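You operate a simulated robot arm through the tools that you are given. There is no shell and no other tool.

The job below is to be done with a simulated robot arm. You get a single attempt, and the scene is never put back.

Task
Swap the faulty arc in the brown fixture for the white one and light it.
Fine: teal switch off, then slider back, before you lift it; old arc in the fault tray; slider in before you switch on again.

Only the result counts: the job must be done as asked and must still hold three seconds after the hand-in. Knocking over, shifting, dropping, spilling or breaking anything else fails it.

Robot
A 7-joint arm with a two-finger parallel gripper, fixed in place. Base frame: the origin is at the foot of the arm, x ahead of it, y to its left, z up. Readings come in mm, rad, newtons and seconds.
With the tool pointing down near the work surface it reaches from about 420 to 920 mm from the base axis. Its first joint turns from -2.496 to 2.496 rad. Payload 3 kg.
The tool frame sits at the grasp point between the pads (the TCP): z along the fingers, y along the line on which they close. The tips reach 30 mm beyond it. Largest opening 94 mm; finger width 28, thickness 10; the body of the gripper, 50 by 96 mm, starts 55 mm behind the TCP.
Orientation is told as [roll, pitch, yaw] about the base's x, y, z axes, in that order, counted from this pose: with the fingers straight down and closing along the base's y, the tool's x points along the base's -x, its y along +y and its z along -z.

Tools
- The arm moves only by the tool play_rows. Its argument "moves" is a list of rows, each an object (a shift or turn left out is 0, a gripper value left out holds the last) with "gripper": the finger opening in mm, from 0 to 94; "translation": the shift along the tool's x, y, z in mm, a list of three; "turn": the turn, a rotation vector about the tool's x, y, z in rad, a list of three. In form: [{"gripper": gripper, "translation": [x, y, z], "turn": [wx, wy, wz]}, ...]. A call has 1 to 20 rows; each row shifts and turns the commanded pose from where the row before left it, along the tool's axes as they then stand. Rows are played at 5 a second. More than 50 mm and 0.15 rad between two rows, or a gripper value outside its range, and nothing of the call is played. A pose out of reach is approached as far as the arm can. The call stops where the force on the tool passes 80 N (or 10 N more than at its start, if that is more) or the arm is blocked; 0.2 s more then pass. The fingers move at their own pace (about 72 mm/s each) and stop on an object; they squeeze with about 21 N. The grip force told is the motor's: it shows also when the fingers shut on nothing. Time passes only in rows, and 0.2 s behind the last, so rows that do not move let the fingers close. The reply holds the time, the measured pose of the TCP, the force on the tool along the base axes, the opening and the grip force, in the units named above and with some noise, with the torque about the TCP (base axes, N m) and any sound that the robot's microphone picked up.
- Cameras (640 x 400 px; columns grow to the right, rows downward): "scene" is fixed at [58.5, -641.4, 1550.2]; the picture's right is [0.82, -0.58, 0.00], its down [-0.25, -0.36, -0.90] and it looks along [0.52, 0.73, -0.44] (base axes); focal length 374 px, centre (320, 200). "wrist" rides on the gripper at [76, 14, -103] in the tool frame; the picture's right is [-0.18, 0.98, 0.00], its down [-0.75, -0.14, -0.64] and it looks along [-0.63, -0.12, 0.77] (tool axes); focal length 243 px, centre (320, 200). There is no depth. A picture from a camera that has moved, and an enlarged one, comes with that camera's place and axes in the base frame and with its lens. The place of the scene camera against the robot may be out by one fixed shift of up to 18 mm in any direction.
- capture(camera): a new picture of that camera. It takes no simulated time.
- close_up(camera, box): a new picture of the part [left, top, right, bottom] of that camera's present view, enlarged. It takes no simulated time.
- finish_job(): hands the job in; it is judged then, once.

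Places have to be worked out from the pictures, the camera data and where the tool is seen. Open the gripper and draw the arm clear of the work before you hand the job in, unless the task says otherwise.

The tools are called after "Request:" as a command line: name --argument value ..., lists and objects as JSON in quotes. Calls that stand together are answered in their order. play_rows: Moves the arm, as the interface text tells. Its arguments: {"type":"object","properties":{"moves":{"type":"array"}},"required":["moves"]} The other tools are called the same way: capture (camera) takes a picture; close_up (camera, box) takes an enlarged picture of a part of a camera's view; finish_job () hands the job in.

At the start:

```text
time: 0.0
eef_pos: [502.8, 108.8, 1092.9]
tool_rot: [0.001, 0.0, 0.001]
wrist_force: [-0.3, -0.5, -0.8]
moment: [0.03, 0.0, 0.02]
width: 94.4
gripper_force: 0.1
```

scene: 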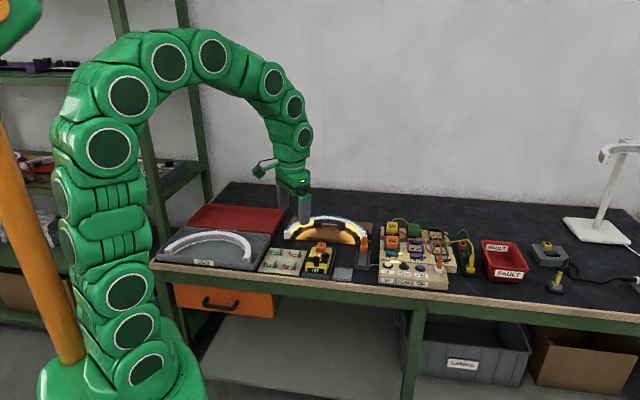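
wrist: 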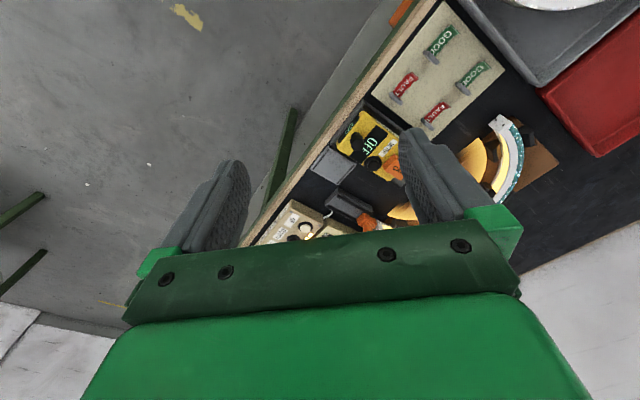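

The scene picture shows a bench with the brown fixture, a white arc in a grey tray at left, switches and a fault tray. I take enlarged views to identify each part.

Request:
close_up --camera "scene" --box '[150, 190, 310, 290]'

Request:
close_up --camera "scene" --box '[260, 200, 400, 290]'

Request:
close_up --camera "scene" --box '[360, 200, 500, 300]'

Request:
close_up --camera "scene" --box '[460, 200, 640, 310]'

Request:
close_up --camera "wrist" --box '[240, 0, 640, 250]'

```text
4.00 times, centred on (230, 240) of scene
camera zoom: at [58.5, -641.4, 1550.2], right [0.82, -0.58, 0.0], down [-0.25, -0.36, -0.9], along [0.52, 0.73, -0.44], focal length 1497 px, centre (680, 40)
```

zoom: 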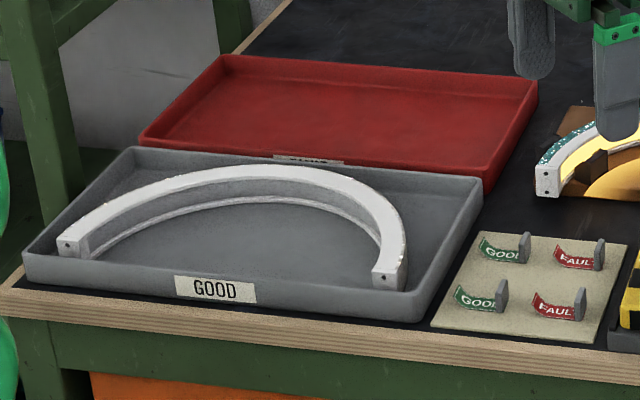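

```text
4.44 times, centred on (330, 245) of scene
camera zoom: at [58.5, -641.4, 1550.2], right [0.82, -0.58, 0.0], down [-0.25, -0.36, -0.9], along [0.52, 0.73, -0.44], focal length 1664 px, centre (276, 0)
```

zoom: 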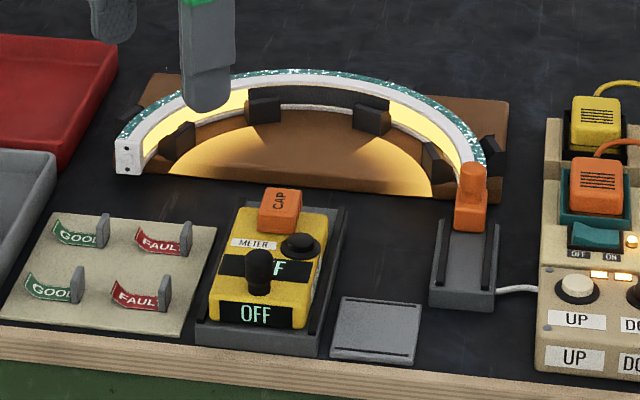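

```text
4.00 times, centred on (430, 250) of scene
camera zoom: at [58.5, -641.4, 1550.2], right [0.82, -0.58, 0.0], down [-0.25, -0.36, -0.9], along [0.52, 0.73, -0.44], focal length 1497 px, centre (-120, 0)
```

zoom: 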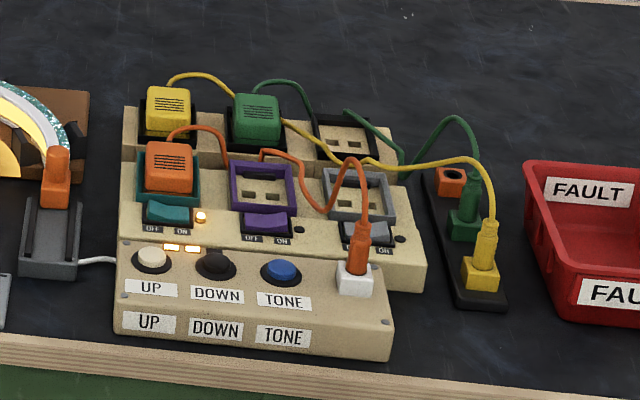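

```text
3.56 times, centred on (550, 255) of scene
camera zoom: at [58.5, -641.4, 1550.2], right [0.82, -0.58, 0.0], down [-0.25, -0.36, -0.9], along [0.52, 0.73, -0.44], focal length 1331 px, centre (-498, 4)
```

zoom: 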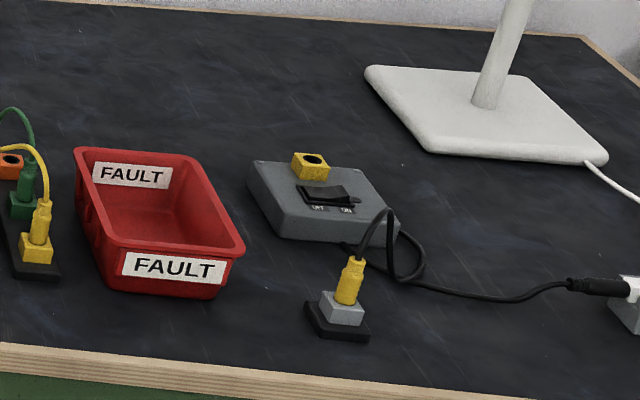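

```text
1.60 times, centred on (440, 125) of wrist
camera zoom: at [426.1, 124.5, 1195.6], right [0.18, 0.98, 0.0], down [0.75, -0.14, 0.64], along [0.63, -0.12, -0.77], focal length 388 px, centre (128, 320)
```

zoom: 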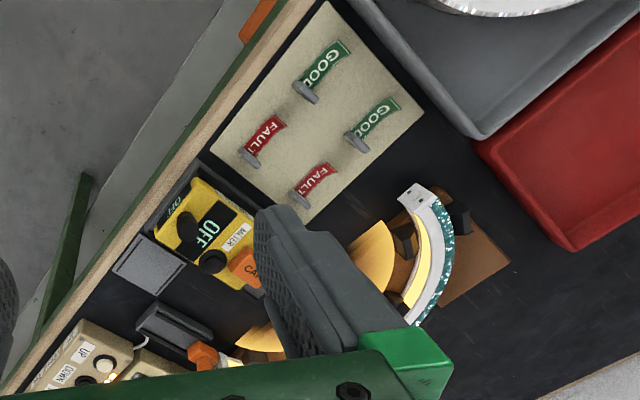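

The scene rays put the bench at about z=780 with its front edge running at 45° to the base axes. I call the direction along the edge s=(0.707,-0.707) and the direction into the bench n=(0.707,0.707). I yaw the tool by +45° so the wrist camera faces the bench squarely.

Request:
play_rows --moves '[{"turn": [0, 0, -0.131]}, {"turn": [0, 0, -0.131]}, {"turn": [0, 0, -0.131]}, {"turn": [0, 0, -0.131]}, {"turn": [0, 0, -0.131]}, {"turn": [0, 0, -0.1304]}, {}]'

Request:
capture --camera "wrist"

```text
time: 1.6
eef_pos: [502.9, 109.4, 1091.6]
tool_rot: [0.001, 0.0, 0.788]
wrist_force: [0.1, 0.1, -0.7]
moment: [-0.01, -0.03, 0.01]
width: 94.2
gripper_force: 0.0
```

```text
taken
camera wrist: at [438.5, 66.5, 1195.7], right [-0.57, 0.82, 0.0], down [0.63, 0.43, 0.64], along [0.53, 0.36, -0.77], focal length 243 px, centre (320, 200)
```

wrist: 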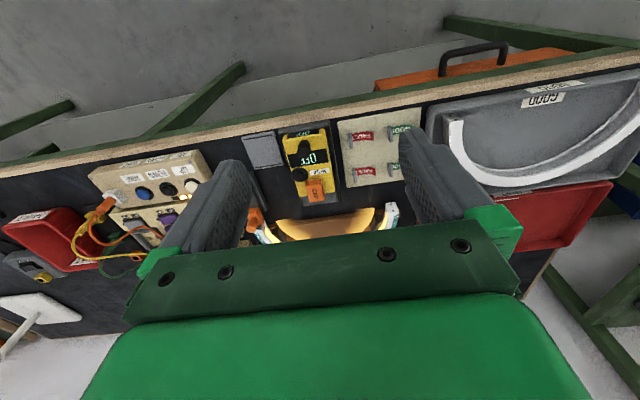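

The wrist picture is upside-down: its right is -s and its down is +n, with the fixture hidden behind the gripper. I move forward along n to get a clear view of the fixture.

Request:
play_rows --moves '[{"translation": [-45, -4, 5]}, {"translation": [-45, -4, 5]}, {"translation": [-45, -4, 5]}, {"translation": [-45, -4, 5]}, {"translation": [-45, -4, 5]}, {"translation": [-25, -4, 5]}, {}]'

Request:
capture --camera "wrist"

Request:
close_up --camera "wrist" --box '[200, 0, 520, 200]'

Request:
close_up --camera "wrist" --box '[0, 0, 240, 150]'

Request:
close_up --camera "wrist" --box '[400, 0, 640, 150]'

```text
time: 3.2
eef_pos: [696.0, 269.8, 1062.2]
tool_rot: [0.0, 0.0, 0.787]
wrist_force: [0.6, -0.1, -0.4]
moment: [0.02, 0.01, 0.02]
width: 93.8
gripper_force: 0.1
```

```text
taken
camera wrist: at [632.5, 227.0, 1165.1], right [-0.57, 0.82, 0.0], down [0.63, 0.43, 0.64], along [0.53, 0.36, -0.77], focal length 243 px, centre (320, 200)
```

wrist: 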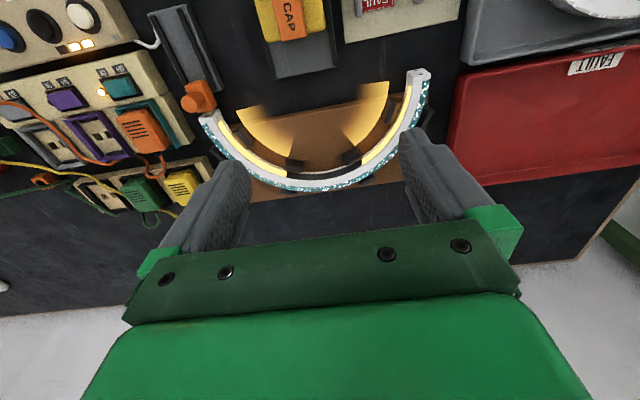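

```text
2.00 times, centred on (360, 100) of wrist
camera zoom: at [632.5, 227.0, 1165.1], right [-0.57, 0.82, 0.0], down [0.63, 0.43, 0.64], along [0.53, 0.36, -0.77], focal length 485 px, centre (240, 400)
```

zoom: 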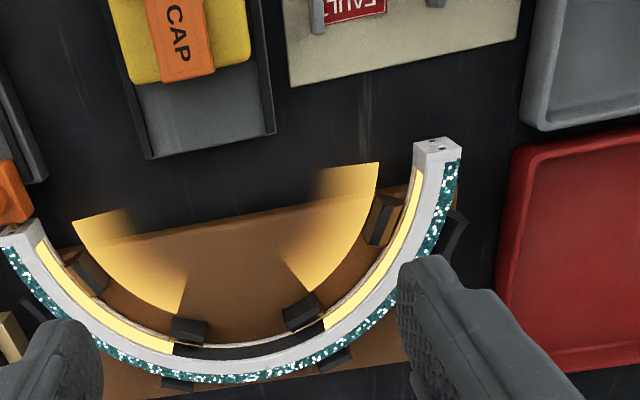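

```text
2.67 times, centred on (120, 75) of wrist
camera zoom: at [632.5, 227.0, 1165.1], right [-0.57, 0.82, 0.0], down [0.63, 0.43, 0.64], along [0.53, 0.36, -0.77], focal length 647 px, centre (853, 533)
```

zoom: 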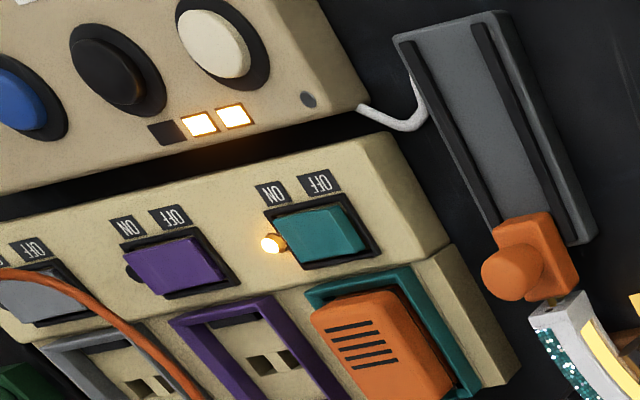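

```text
2.67 times, centred on (520, 75) of wrist
camera zoom: at [632.5, 227.0, 1165.1], right [-0.57, 0.82, 0.0], down [0.63, 0.43, 0.64], along [0.53, 0.36, -0.77], focal length 647 px, centre (-213, 533)
```

zoom: 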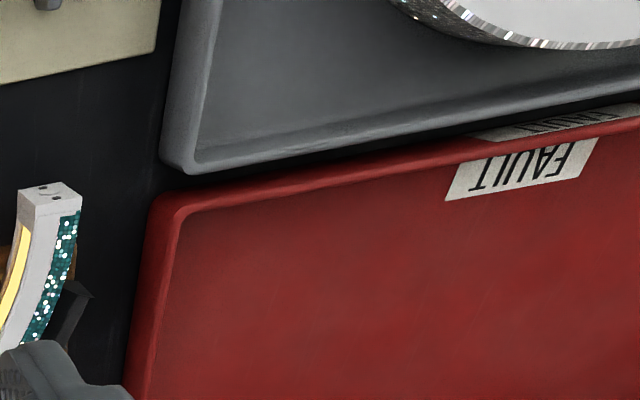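

The red tray beside GOOD is labelled FAULT; the red bin on the right is out of reach, so this tray is the target. My estimate puts the teal rocker near (853, 65, 830). I move to s≈500, n≈600 and lower for a second view, to triangulate the switch and slider.

Request:
play_rows --moves '[{"translation": [16, -40, 10]}, {"translation": [16, -40, 10]}, {"translation": [16, -40, 10]}, {"translation": [16, -40, 10]}, {"translation": [16, -40, 10]}, {}, {}]'

Request:
capture --camera "wrist"

Request:
close_up --camera "wrist" --box '[200, 0, 520, 200]'

```text
time: 4.8
eef_pos: [781.2, 72.8, 1014.3]
tool_rot: [0.0, 0.0, 0.786]
wrist_force: [-0.6, 1.6, 0.1]
moment: [-0.01, 0.03, 0.01]
width: 94.1
gripper_force: 0.0
```

```text
taken
camera wrist: at [716.8, 28.3, 1116.7], right [-0.57, 0.82, 0.0], down [0.63, 0.43, 0.64], along [0.53, 0.36, -0.77], focal length 243 px, centre (320, 200)
```

wrist: 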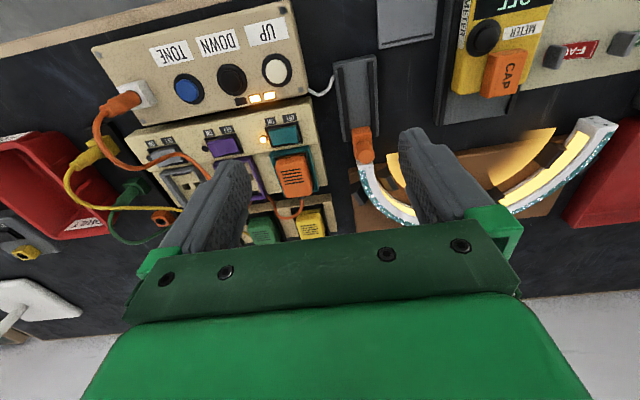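

```text
2.00 times, centred on (360, 100) of wrist
camera zoom: at [716.8, 28.3, 1116.7], right [-0.57, 0.82, 0.0], down [0.63, 0.43, 0.64], along [0.53, 0.36, -0.77], focal length 485 px, centre (240, 400)
```

zoom: 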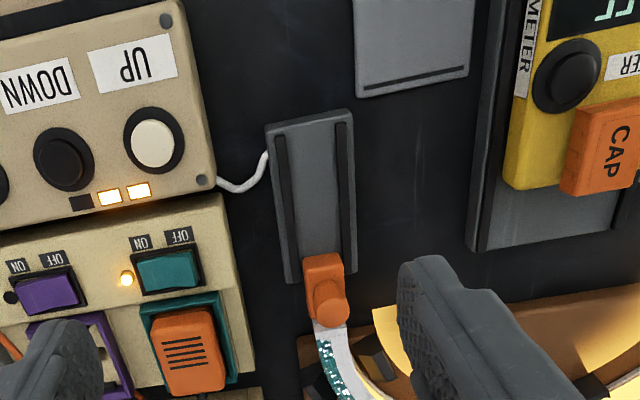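

Triangulation from two wrist views gives the teal rocker centre at about (852, 66, 829), i.e. s=556, n=649. The slider knob top is at about (800, 154, 865), s=457, n=675, and its track runs along n. I move left for another view of the fixture and arc.

Request:
play_rows --moves '[{"translation": [0, 40, 6]}, {"translation": [0, 40, 6]}, {"translation": [0, 40, 6]}, {"translation": [0, 40, 6]}, {"translation": [0, 20, 6]}, {}, {}]'

Request:
capture --camera "wrist"

Request:
close_up --camera "wrist" --box '[200, 100, 360, 200]'

Request:
close_up --camera "wrist" --box '[350, 80, 510, 180]'

```text
time: 6.4
eef_pos: [654.4, 199.2, 983.0]
tool_rot: [-0.001, 0.001, 0.784]
wrist_force: [-0.4, -0.1, -0.3]
moment: [0.0, 0.0, 0.0]
width: 94.0
gripper_force: 0.0
```

```text
taken
camera wrist: at [589.7, 155.8, 1085.8], right [-0.57, 0.82, 0.0], down [0.63, 0.43, 0.64], along [0.53, 0.36, -0.77], focal length 243 px, centre (320, 200)
```

wrist: 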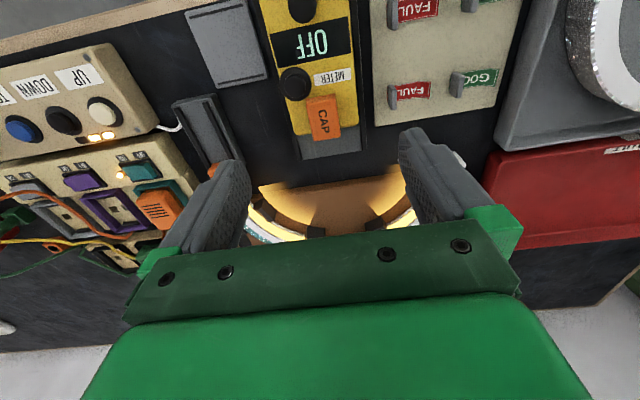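

```text
4.00 times, centred on (280, 150) of wrist
camera zoom: at [589.7, 155.8, 1085.8], right [-0.57, 0.82, 0.0], down [0.63, 0.43, 0.64], along [0.53, 0.36, -0.77], focal length 970 px, centre (480, 400)
```

zoom: 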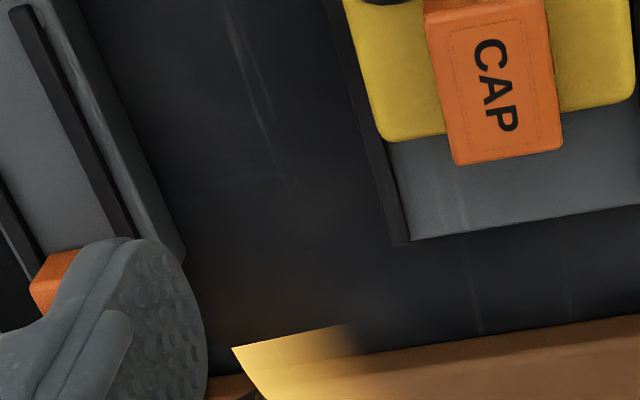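

```text
4.00 times, centred on (430, 130) of wrist
camera zoom: at [589.7, 155.8, 1085.8], right [-0.57, 0.82, 0.0], down [0.63, 0.43, 0.64], along [0.53, 0.36, -0.77], focal length 970 px, centre (-120, 480)
```

zoom: 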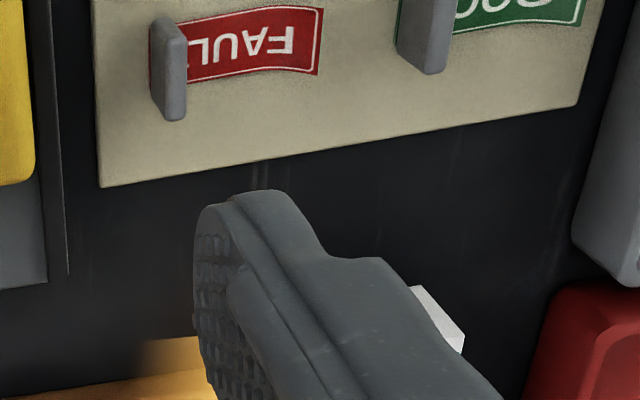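

The fixture is now hidden by the fingers. I go 120 mm further into the bench, where it lies in the clear part of the picture.

Request:
play_rows --moves '[{"translation": [-40, 0, -5]}, {"translation": [-40, 0, -5]}, {"translation": [-40, 0, -5]}, {"translation": [-15, 0, 0]}, {}, {}]'

Request:
capture --camera "wrist"

Request:
close_up --camera "wrist" --box '[160, 0, 480, 200]'

```text
time: 7.8
eef_pos: [747.9, 294.0, 998.9]
tool_rot: [0.0, -0.001, 0.787]
wrist_force: [-0.5, -0.3, -0.3]
moment: [0.02, 0.02, -0.01]
width: 94.2
gripper_force: 0.0
```

```text
taken
camera wrist: at [684.8, 250.9, 1101.5], right [-0.56, 0.83, 0.0], down [0.63, 0.43, 0.64], along [0.53, 0.36, -0.77], focal length 243 px, centre (320, 200)
```

wrist: 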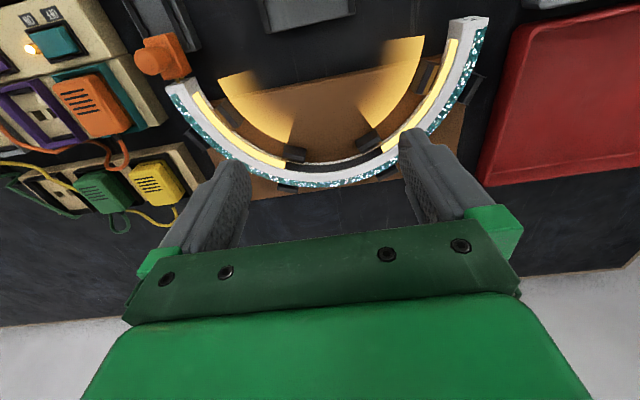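

```text
2.00 times, centred on (320, 100) of wrist
camera zoom: at [684.8, 250.9, 1101.5], right [-0.56, 0.83, 0.0], down [0.63, 0.43, 0.64], along [0.53, 0.36, -0.77], focal length 485 px, centre (320, 400)
```

zoom: 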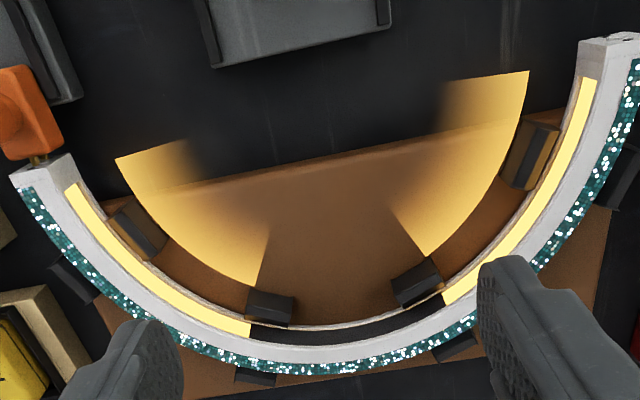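

Now the arc is clear: a half ring open to the front, centre about s=318, n=709, inner radius ≈117, apex at n≈836, top z≈848, held by four pairs of black blocks with a free gap at the apex. Next I look at the two trays.

Request:
play_rows --moves '[{"translation": [14, 41, -3]}, {"translation": [14, 41, -3]}, {"translation": [14, 41, -3]}, {"translation": [14, 41, -3]}, {"translation": [14, 41, -3]}, {"translation": [14, 41, -3]}, {"translation": [14, 41, -3]}, {"translation": [14, 41, -3]}, {}, {}]'

Request:
capture --camera "wrist"

Request:
close_up --camera "wrist" --box '[160, 0, 480, 200]'

```text
time: 10.0
eef_pos: [436.3, 447.6, 1020.9]
tool_rot: [0.0, 0.001, 0.785]
wrist_force: [-0.1, 0.1, 0.4]
moment: [-0.01, -0.03, -0.01]
width: 94.0
gripper_force: 0.1
```

```text
taken
camera wrist: at [373.4, 404.2, 1124.0], right [-0.57, 0.83, 0.0], down [0.63, 0.43, 0.64], along [0.53, 0.36, -0.77], focal length 243 px, centre (320, 200)
```

wrist: 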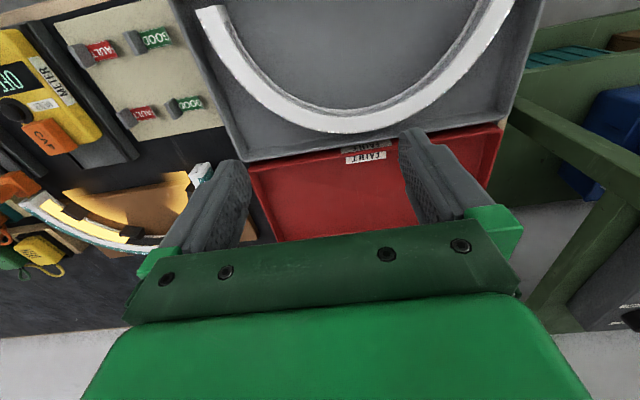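

```text
2.00 times, centred on (320, 100) of wrist
camera zoom: at [373.4, 404.2, 1124.0], right [-0.57, 0.83, 0.0], down [0.63, 0.43, 0.64], along [0.53, 0.36, -0.77], focal length 485 px, centre (320, 400)
```

zoom: 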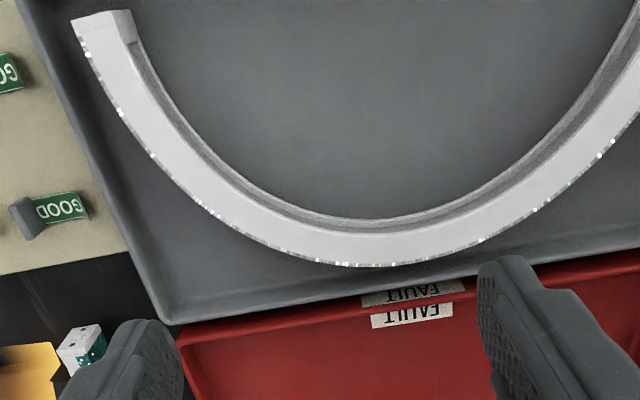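

The new arc lies in the GOOD tray, apex around s≈-50, n≈670, with its open side also to the front. I now go to the teal switch for a close look before pressing.

Request:
play_rows --moves '[{"translation": [1, -45, 3]}, {"translation": [1, -45, 3]}, {"translation": [1, -45, 3]}, {"translation": [1, -45, 3]}, {"translation": [1, -45, 3]}, {"translation": [1, -45, 3]}, {"translation": [1, -45, 3]}, {"translation": [1, -45, 3]}, {"translation": [1, -45, 3]}, {"translation": [1, -45, 3]}, {"translation": [1, -45, 10]}, {"translation": [1, -45, 20]}, {"translation": [1, -24, 15]}, {}, {}]'

Request:
capture --camera "wrist"

Request:
close_up --camera "wrist" --box '[240, 60, 400, 160]'

```text
time: 13.2
eef_pos: [827.4, 38.8, 945.0]
tool_rot: [-0.001, 0.001, 0.786]
wrist_force: [-0.4, 0.0, -0.3]
moment: [0.0, 0.01, 0.02]
width: 93.7
gripper_force: 0.1
```

```text
taken
camera wrist: at [763.6, -4.4, 1048.6], right [-0.57, 0.82, 0.0], down [0.63, 0.43, 0.64], along [0.53, 0.36, -0.77], focal length 243 px, centre (320, 200)
```

wrist: 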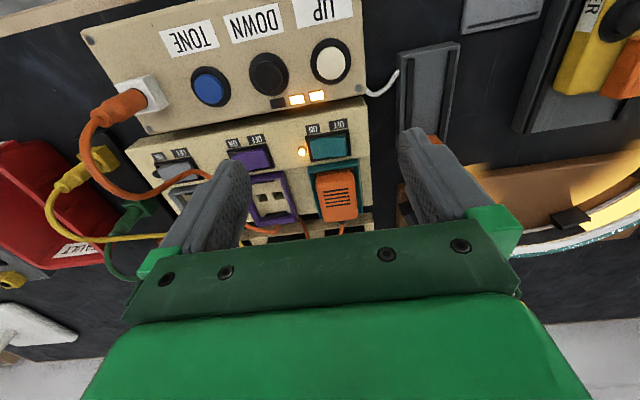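

```text
4.00 times, centred on (320, 110) of wrist
camera zoom: at [763.6, -4.4, 1048.6], right [-0.57, 0.82, 0.0], down [0.63, 0.43, 0.64], along [0.53, 0.36, -0.77], focal length 970 px, centre (320, 560)
```

zoom: 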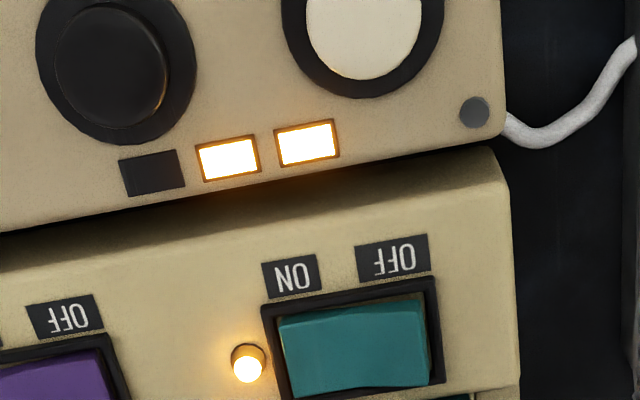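

The rocker spans about s 537–573 with OFF at its -s end, and the lamp beside it shows it is on. I close the fingers and go above the OFF end (s=542, n=647), to z≈885.

Request:
play_rows --moves '[{"gripper": 0, "translation": [-17, 8, 5]}, {"gripper": 0, "translation": [-17.5, 8, 15]}, {"gripper": 0, "translation": [0, 0, 20]}, {"gripper": 0, "translation": [0, 0, 20]}, {"gripper": 0}, {"gripper": 0}]'

Request:
capture --camera "wrist"

Request:
close_up --camera "wrist" --box '[240, 80, 400, 180]'

Request:
close_up --camera "scene" --box '[340, 200, 440, 270]'

```text
time: 14.6
eef_pos: [839.1, 74.7, 886.9]
tool_rot: [0.0, 0.001, 0.787]
wrist_force: [0.2, -0.4, -0.7]
moment: [0.01, 0.0, -0.01]
width: 0.0
gripper_force: 20.5
```

```text
taken
camera wrist: at [776.7, 31.4, 989.1], right [-0.56, 0.83, 0.0], down [0.63, 0.43, 0.64], along [0.53, 0.36, -0.77], focal length 243 px, centre (320, 200)
```

wrist: 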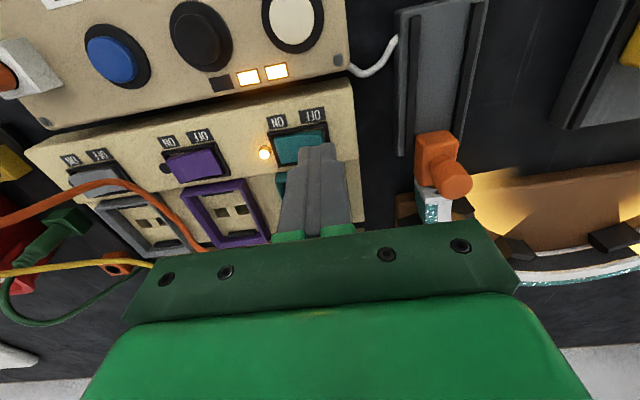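

```text
4.00 times, centred on (320, 130) of wrist
camera zoom: at [776.7, 31.4, 989.1], right [-0.56, 0.83, 0.0], down [0.63, 0.43, 0.64], along [0.53, 0.36, -0.77], focal length 970 px, centre (320, 480)
```

zoom: 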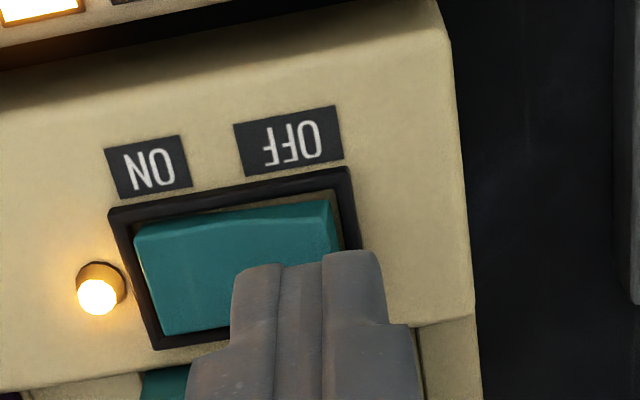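

```text
5.71 times, centred on (390, 235) of scene
camera zoom: at [58.5, -641.4, 1550.2], right [0.82, -0.58, 0.0], down [-0.25, -0.36, -0.9], along [0.52, 0.73, -0.44], focal length 2139 px, centre (-80, 0)
```

zoom: 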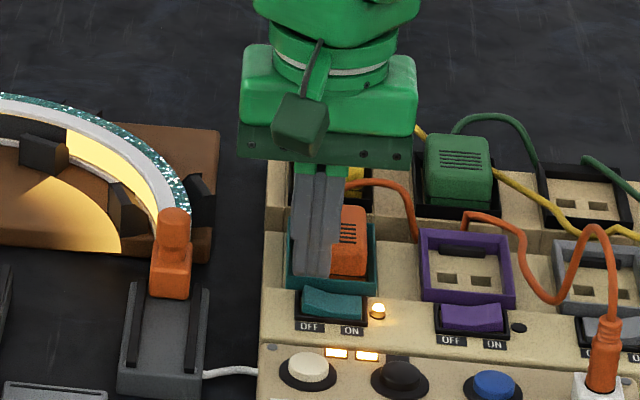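

The closed fingertips are over the OFF end; measured again, the rocker spans s≈538–574, n≈640–661. I shift to s≈543, n≈650 and press down in small steps.

Request:
play_rows --moves '[{"translation": [-4, -3, 8]}, {"translation": [0, 0, 6]}, {"translation": [0, 0, 4]}, {"translation": [0, 0, 3]}, {"translation": [0, 0, 2]}, {"translation": [0, 0, 2]}]'

Request:
close_up --camera "wrist" --box '[240, 80, 400, 180]'

```text
time: 16.0
eef_pos: [844.5, 76.7, 868.3]
tool_rot: [-0.003, -0.001, 0.785]
wrist_force: [-24.9, -4.0, 23.3]
moment: [-0.32, 0.6, -0.2]
width: 0.0
gripper_force: 21.2
heard: click
stopped in row 6: the force on the tool passed its limit at 87 N (the readings are from after the stop); the commanded pose is now the measured one
```

```text
4.00 times, centred on (320, 130) of wrist
camera zoom: at [781.3, 32.7, 970.3], right [-0.56, 0.83, 0.0], down [0.63, 0.43, 0.64], along [0.53, 0.36, -0.77], focal length 970 px, centre (320, 480)
```

zoom: 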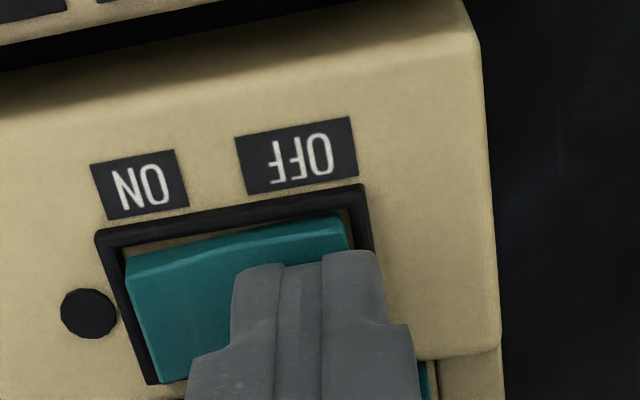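

Click heard, and the lamp beside the teal switch is out. I lift off and move above the slider knob (s≈457, n≈673) with the fingers part-open.

Request:
play_rows --moves '[{"translation": [0, 0, -20]}, {"translation": [0, 0, -30]}, {"translation": [-6, 30, -15], "gripper": 46}, {"translation": [-8, 30, 0], "gripper": 46}, {"translation": [-8, 26, 0], "gripper": 46}, {"gripper": 46}, {"gripper": 46}]'

Request:
capture --camera "wrist"

Request:
close_up --camera "wrist" --box '[240, 90, 400, 190]'

Request:
close_up --camera "scene" --box '[320, 200, 420, 270]'

```text
time: 17.6
eef_pos: [798.7, 152.5, 931.0]
tool_rot: [-0.002, 0.0, 0.786]
wrist_force: [-0.3, -0.1, -1.1]
moment: [-0.02, -0.01, -0.01]
width: 46.0
gripper_force: 0.1
```

```text
taken
camera wrist: at [736.0, 109.1, 1034.3], right [-0.57, 0.82, 0.0], down [0.63, 0.43, 0.64], along [0.53, 0.36, -0.77], focal length 243 px, centre (320, 200)
```

wrist: 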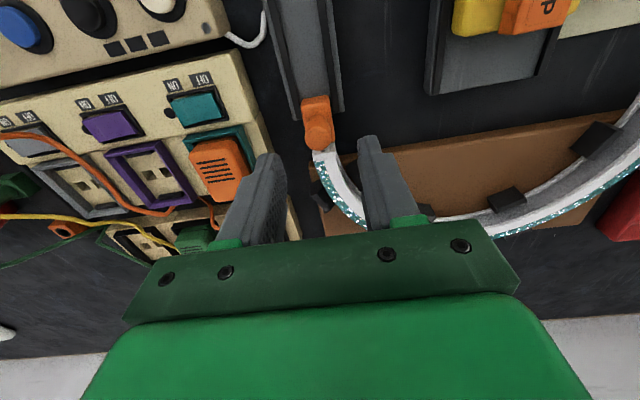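

```text
4.00 times, centred on (320, 140) of wrist
camera zoom: at [736.0, 109.1, 1034.3], right [-0.57, 0.82, 0.0], down [0.63, 0.43, 0.64], along [0.53, 0.36, -0.77], focal length 970 px, centre (320, 440)
```

zoom: 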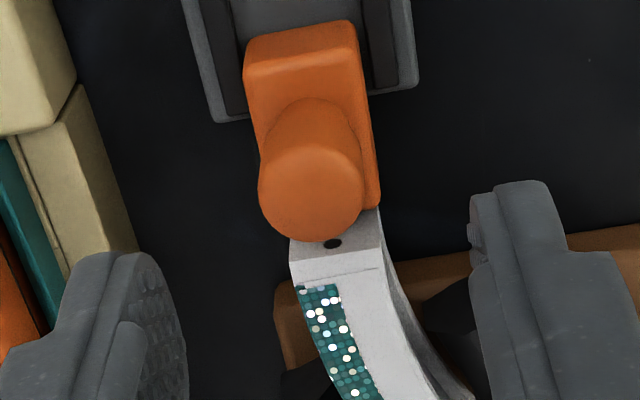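

```text
5.71 times, centred on (370, 235) of scene
camera zoom: at [58.5, -641.4, 1550.2], right [0.82, -0.58, 0.0], down [-0.25, -0.36, -0.9], along [0.52, 0.73, -0.44], focal length 2139 px, centre (34, 0)
```

zoom: 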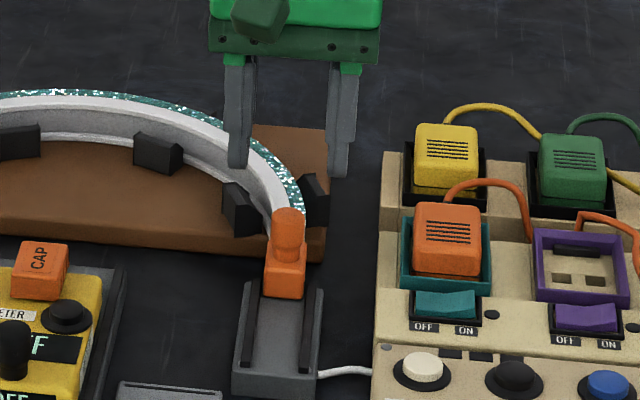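

The fixture is dark now. The knob top triangulates to s≈459, n≈675, z≈870. I shift 2 mm in s, descend to TCP z≈868 and close on the knob.

Request:
play_rows --moves '[{"translation": [0, -2.3, 20], "gripper": 46}, {"translation": [0, 0, 20], "gripper": 46}, {"translation": [0, 0, 13], "gripper": 46}, {"translation": [0, 0, 10], "gripper": 46}, {"gripper": 0}, {"gripper": 0}, {"gripper": 0}]'

Request:
capture --camera "wrist"

Request:
close_up --camera "scene" --box '[320, 200, 420, 270]'

```text
time: 19.2
eef_pos: [801.9, 151.8, 868.5]
tool_rot: [-0.003, -0.001, 0.784]
wrist_force: [-7.0, 7.3, -2.0]
moment: [0.85, -0.41, -0.08]
width: 23.7
gripper_force: 44.8
```

```text
taken
camera wrist: at [738.0, 107.8, 971.0], right [-0.57, 0.82, 0.0], down [0.63, 0.43, 0.64], along [0.53, 0.36, -0.77], focal length 243 px, centre (320, 200)
```

wrist: 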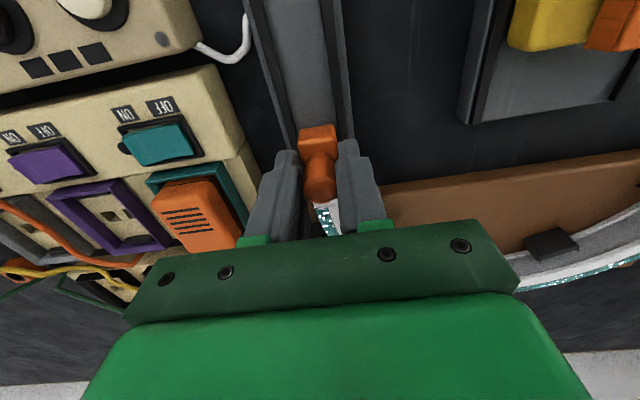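

```text
5.71 times, centred on (370, 235) of scene
camera zoom: at [58.5, -641.4, 1550.2], right [0.82, -0.58, 0.0], down [-0.25, -0.36, -0.9], along [0.52, 0.73, -0.44], focal length 2139 px, centre (34, 0)
```

zoom: 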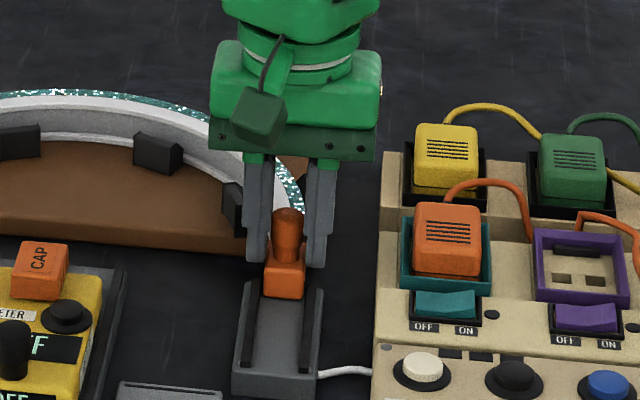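

The fingers hold the slider block (23.7 mm). I pull it back along -n in small steps, watching force.

Request:
play_rows --moves '[{"translation": [8, 0.7, 0]}, {"translation": [10, 0, 0]}, {"translation": [10, 0, 0]}, {"translation": [10, 0, 0]}, {}]'

Request:
close_up --camera "scene" --box '[320, 200, 420, 270]'

```text
time: 20.2
eef_pos: [781.3, 131.5, 870.3]
tool_rot: [-0.012, -0.018, 0.789]
wrist_force: [14.7, 2.4, -14.3]
moment: [0.2, -0.25, 0.03]
width: 22.4
gripper_force: 45.0
stopped in row 4: the force on the tool passed its limit at 83 N (the readings are from after the stop); the commanded pose is now the measured one
```

```text
5.71 times, centred on (370, 235) of scene
camera zoom: at [58.5, -641.4, 1550.2], right [0.82, -0.58, 0.0], down [-0.25, -0.36, -0.9], along [0.52, 0.73, -0.44], focal length 2139 px, centre (34, 0)
```

zoom: 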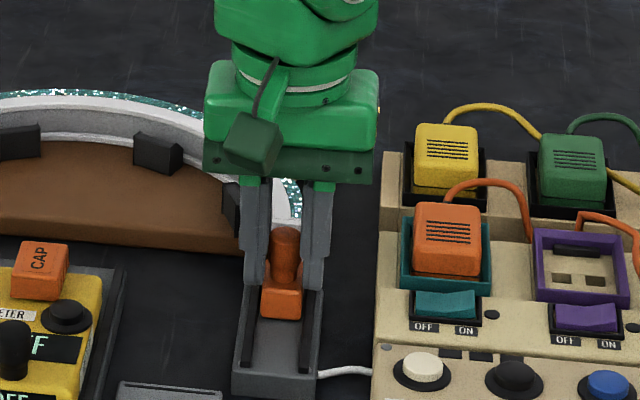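

The slider moved back about 28 mm and then something stopped it. I look closely to see whether that is its end stop.

Request:
capture --camera "wrist"

Request:
close_up --camera "wrist" --box '[240, 90, 400, 190]'

Request:
close_up --camera "scene" --box '[350, 235, 390, 265]'

```text
taken
camera wrist: at [716.4, 87.3, 971.9], right [-0.57, 0.82, -0.01], down [0.62, 0.43, 0.66], along [0.54, 0.37, -0.75], focal length 243 px, centre (320, 200)
```

wrist: 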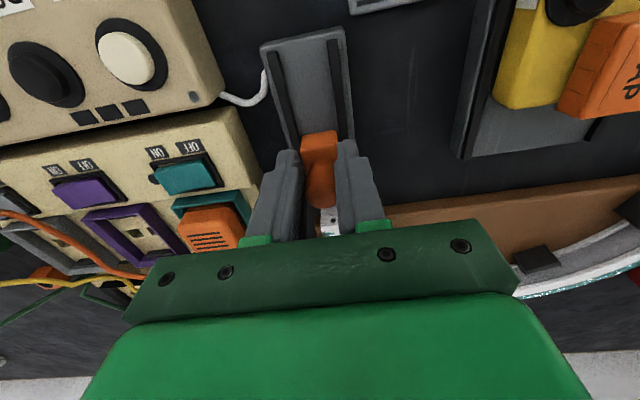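

```text
4.00 times, centred on (320, 140) of wrist
camera zoom: at [716.4, 87.3, 971.9], right [-0.57, 0.82, -0.01], down [0.62, 0.43, 0.66], along [0.54, 0.37, -0.75], focal length 970 px, centre (320, 440)
```

zoom: 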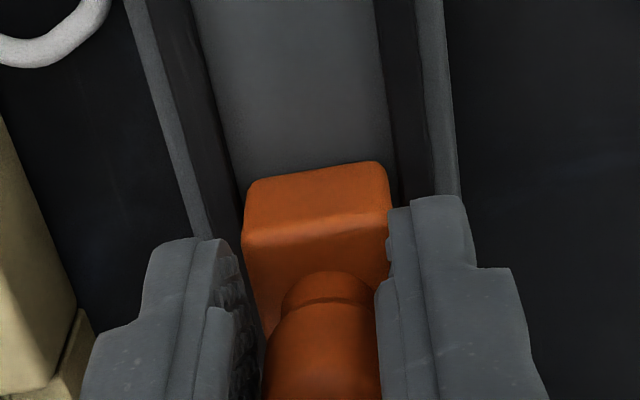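

```text
13.33 times, centred on (370, 250) of scene
camera zoom: at [58.5, -641.4, 1550.2], right [0.82, -0.58, 0.0], down [-0.25, -0.36, -0.9], along [0.52, 0.73, -0.44], focal length 4990 px, centre (-347, -467)
```

zoom: 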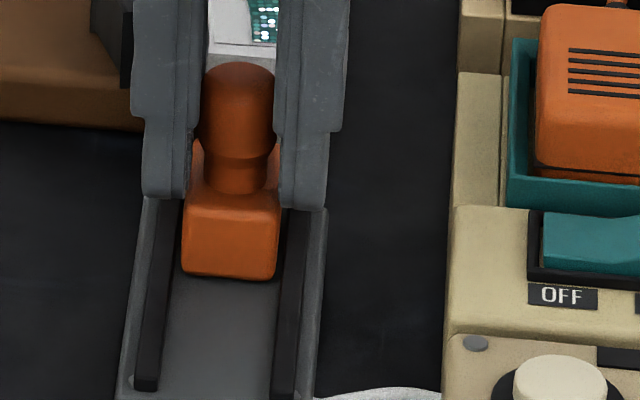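

I try one more small pull to tell an end stop from friction.

Request:
play_rows --moves '[{"translation": [2, 0, 0]}, {"translation": [2, 0, 0]}, {"translation": [2, 0, 0]}, {}]'

```text
time: 21.2
eef_pos: [776.9, 125.7, 875.3]
tool_rot: [-0.011, -0.019, 0.789]
wrist_force: [7.2, 9.4, 63.5]
moment: [0.18, 0.31, 0.17]
width: 19.2
gripper_force: 44.5
```

The fingers are slipping up from the block onto the knob. I look at where the slider is now.

Request:
close_up --camera "scene" --box '[340, 220, 400, 265]'

Request:
close_up --camera "wrist" --box '[240, 90, 400, 190]'

```text
8.89 times, centred on (370, 242) of scene
camera zoom: at [58.5, -641.4, 1550.2], right [0.82, -0.58, 0.0], down [-0.25, -0.36, -0.9], along [0.52, 0.73, -0.44], focal length 3327 px, centre (-124, -178)
```

zoom: 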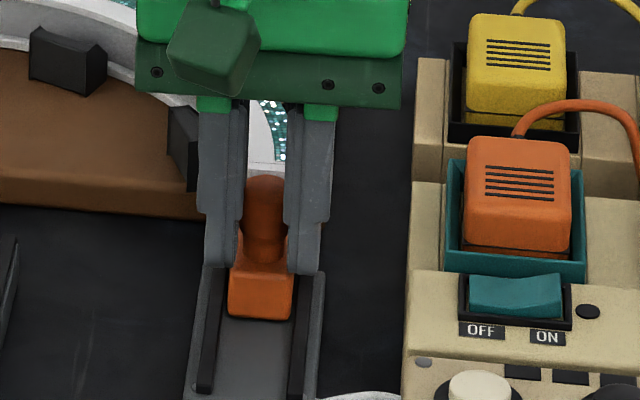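

```text
4.00 times, centred on (320, 140) of wrist
camera zoom: at [711.3, 82.6, 975.5], right [-0.57, 0.82, -0.01], down [0.62, 0.43, 0.66], along [0.55, 0.37, -0.75], focal length 970 px, centre (320, 440)
```

zoom: 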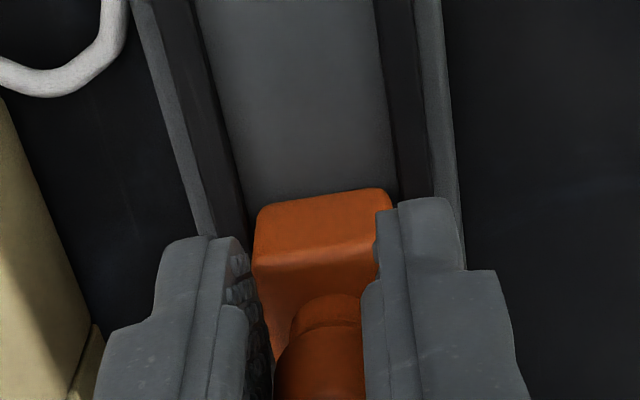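

The slider did not move in that last pull, so the grip slipped. I release, rise and look at the slider and the arc end from above.

Request:
play_rows --moves '[{"gripper": 46}, {"gripper": 46}, {"translation": [0, 0, -20], "gripper": 46}, {"translation": [0, 0, -30], "gripper": 46}, {"translation": [30, 0, -10], "gripper": 60}, {"gripper": 60}]'

Request:
capture --camera "wrist"

Request:
close_up --camera "wrist" --box '[260, 90, 420, 190]'

Request:
close_up --camera "scene" --box '[340, 220, 400, 265]'

```text
time: 22.6
eef_pos: [754.1, 104.4, 930.6]
tool_rot: [-0.011, -0.018, 0.789]
wrist_force: [0.1, 0.6, 0.1]
moment: [0.01, 0.02, 0.01]
width: 60.0
gripper_force: 0.1
```

```text
taken
camera wrist: at [688.6, 60.8, 1032.7], right [-0.57, 0.82, -0.01], down [0.62, 0.43, 0.66], along [0.54, 0.37, -0.75], focal length 243 px, centre (320, 200)
```

wrist: 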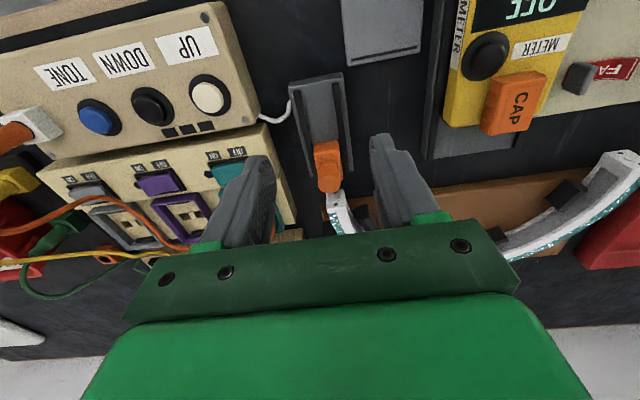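

```text
4.00 times, centred on (340, 140) of wrist
camera zoom: at [688.6, 60.8, 1032.7], right [-0.57, 0.82, -0.01], down [0.62, 0.43, 0.66], along [0.54, 0.37, -0.75], focal length 970 px, centre (240, 440)
```

zoom: 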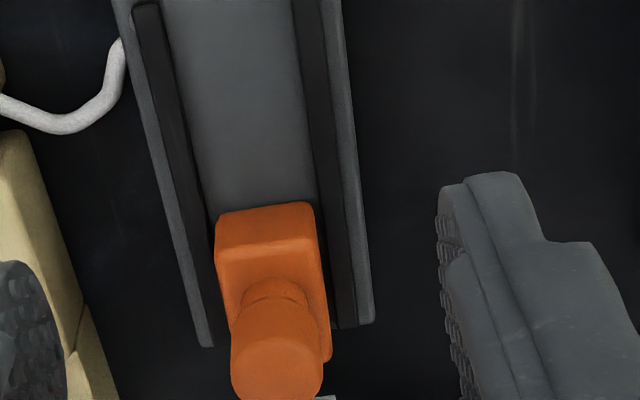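

```text
8.89 times, centred on (370, 242) of scene
camera zoom: at [58.5, -641.4, 1550.2], right [0.82, -0.58, 0.0], down [-0.25, -0.36, -0.9], along [0.52, 0.73, -0.44], focal length 3327 px, centre (-124, -178)
```

zoom: 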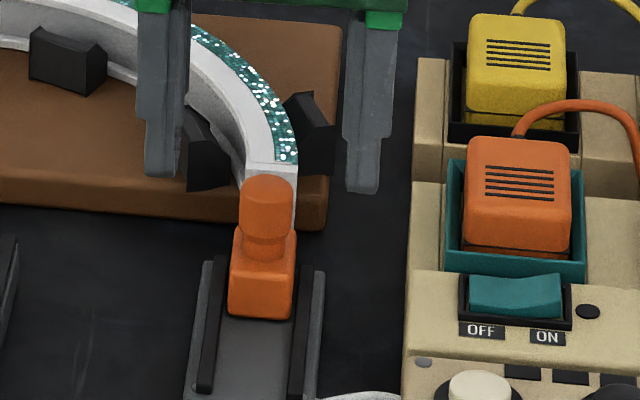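

The slider sits about 28 mm back, but I cannot tell yet if that is its stop. I correct the small tilt, turn the tool by -90° (closing along n), close the fingers and position them behind the knob to try pushing it further with a firm contact.

Request:
play_rows --moves '[{"turn": [-0.0205, 0.005, 0.004], "gripper": 0}, {"translation": [-35, 0, -5], "gripper": 0}, {"translation": [-34, 0, -5]}, {"turn": [0, 0, 0.1428]}, {"turn": [0, 0, 0.1428]}, {"turn": [0, 0, 0.1428]}, {"turn": [0, 0, 0.1428]}, {"turn": [0, 0, 0.1428]}, {"turn": [0, 0, 0.1428]}, {"turn": [0, 0, 0.1428]}, {"turn": [0, 0, 0.1428]}, {"turn": [0, 0, 0.1428]}, {"turn": [0, 0, 0.1428]}, {"turn": [0, 0, 0.1428]}, {}, {}]'

Request:
capture --camera "wrist"

Request:
close_up --camera "scene" --box '[340, 220, 400, 265]'

```text
time: 26.0
eef_pos: [801.8, 154.2, 941.0]
tool_rot: [0.011, 0.01, -0.788]
wrist_force: [0.2, 0.1, -0.9]
moment: [-0.02, -0.02, 0.01]
width: 0.2
gripper_force: 20.9
```

```text
taken
camera wrist: at [760.1, 216.6, 1045.5], right [0.83, 0.56, 0.01], down [0.43, -0.64, 0.63], along [0.36, -0.52, -0.77], focal length 243 px, centre (320, 200)
```

wrist: 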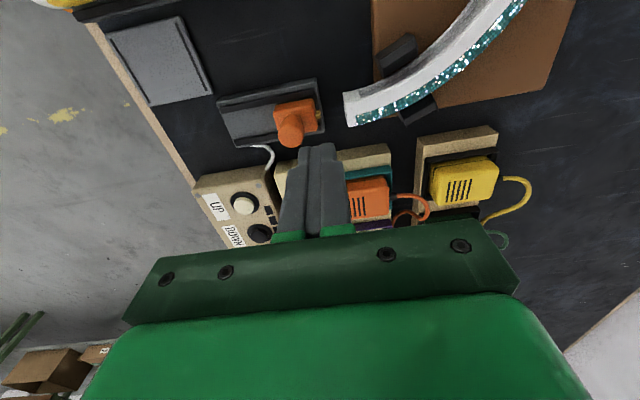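

```text
8.89 times, centred on (370, 242) of scene
camera zoom: at [58.5, -641.4, 1550.2], right [0.82, -0.58, 0.0], down [-0.25, -0.36, -0.9], along [0.52, 0.73, -0.44], focal length 3327 px, centre (-124, -178)
```

zoom: 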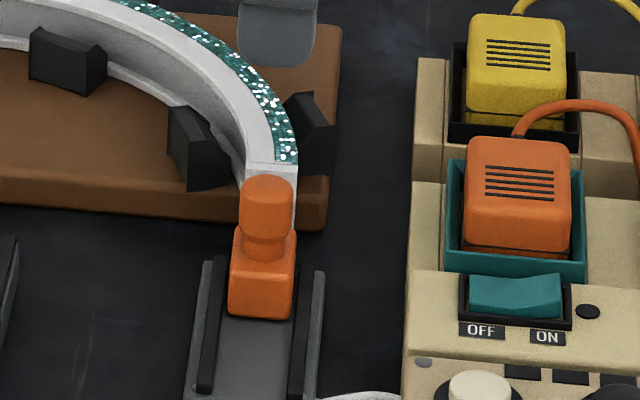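

From this side I can see the slider's brass pin already withdrawn from the arc end. I zoom in to check the gap.

Request:
close_up --camera "wrist" --box '[200, 60, 400, 160]'

```text
3.20 times, centred on (300, 110) of wrist
camera zoom: at [760.1, 216.6, 1045.5], right [0.83, 0.56, 0.01], down [0.43, -0.64, 0.63], along [0.36, -0.52, -0.77], focal length 776 px, centre (384, 488)
```

zoom: 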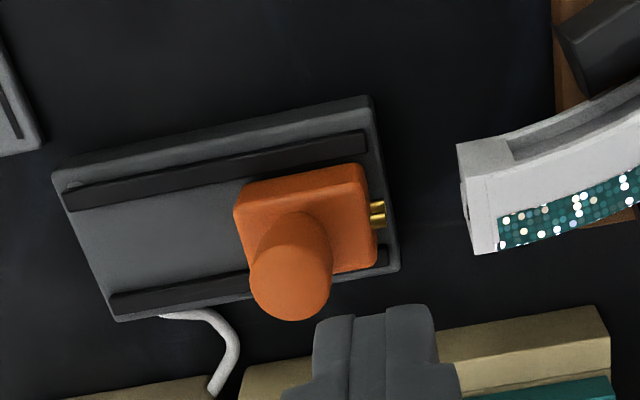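

The two gold pins are about 22 mm clear of the arc. I still check for remaining travel: lower the closed fingers behind the knob and push gently along -n.

Request:
play_rows --moves '[{"turn": [0.0007, -0.0148, -0.003]}, {"translation": [0, 0, 20]}, {"translation": [0, 0, 20]}, {"translation": [0, 0, 18]}, {"translation": [0, -4, 0]}, {"translation": [0, -4, 0]}, {"translation": [0, -3, 0]}, {"translation": [0, -3, 0]}, {}]'

Request:
close_up --camera "scene" --box '[340, 220, 400, 265]'

```text
time: 27.7
eef_pos: [799.2, 150.2, 885.6]
tool_rot: [0.025, -0.01, -0.778]
wrist_force: [18.5, 9.3, -15.0]
moment: [0.24, -0.36, 0.05]
width: 0.1
gripper_force: 20.6
stopped in row 8: the force on the tool passed its limit at 90 N (the readings are from after the stop); the commanded pose is now the measured one
```

```text
8.89 times, centred on (370, 242) of scene
camera zoom: at [58.5, -641.4, 1550.2], right [0.82, -0.58, 0.0], down [-0.25, -0.36, -0.9], along [0.52, 0.73, -0.44], focal length 3327 px, centre (-124, -178)
```

zoom: 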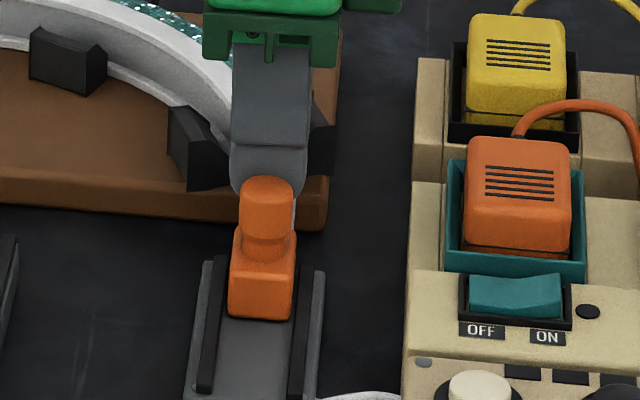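

90 N did not move it and it stayed put, so the slider is at its back stop. Next I rise, level the tool and move above the arc's apex (s≈318, n≈837), opening the fingers on the way.

Request:
play_rows --moves '[{"translation": [0, 3, -25]}, {"translation": [0, 0, -30], "turn": [0.0248, -0.0106, 0.007]}, {"translation": [0, 0, -25]}, {"translation": [28, 33, 0]}, {"translation": [28, 33, 0]}, {"translation": [28, 33, 0]}, {"translation": [28, 33, 0], "gripper": 64}, {"translation": [28, 31, 0], "gripper": 64}, {"gripper": 64}, {"gripper": 64}]'

Request:
capture --camera "wrist"

Request:
close_up --camera "wrist" --box '[200, 20, 440, 170]'

Request:
close_up --camera "scene" --box '[270, 190, 390, 265]'

```text
time: 29.9
eef_pos: [814.6, 365.0, 962.5]
tool_rot: [-0.002, -0.021, -0.787]
wrist_force: [-0.1, 0.0, -0.3]
moment: [-0.04, 0.0, -0.02]
width: 63.9
gripper_force: 0.1
```

```text
taken
camera wrist: at [771.1, 431.6, 1063.5], right [0.83, 0.56, 0.0], down [0.42, -0.62, 0.66], along [0.37, -0.54, -0.75], focal length 243 px, centre (320, 200)
```

wrist: 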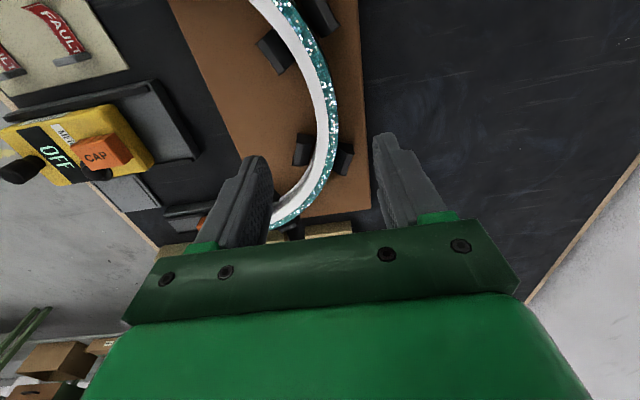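

```text
2.67 times, centred on (320, 95) of wrist
camera zoom: at [771.1, 431.6, 1063.5], right [0.83, 0.56, 0.0], down [0.42, -0.62, 0.66], along [0.37, -0.54, -0.75], focal length 647 px, centre (320, 480)
```

zoom: 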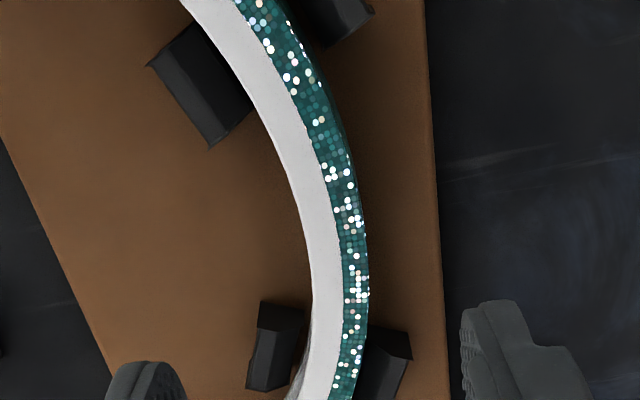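

```text
5.33 times, centred on (330, 228) of scene
camera zoom: at [58.5, -641.4, 1550.2], right [0.82, -0.58, 0.0], down [-0.25, -0.36, -0.9], along [0.52, 0.73, -0.44], focal length 1996 px, centre (267, 53)
```

zoom: 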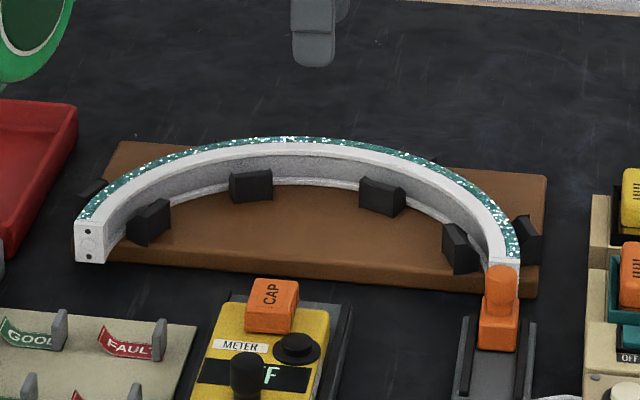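

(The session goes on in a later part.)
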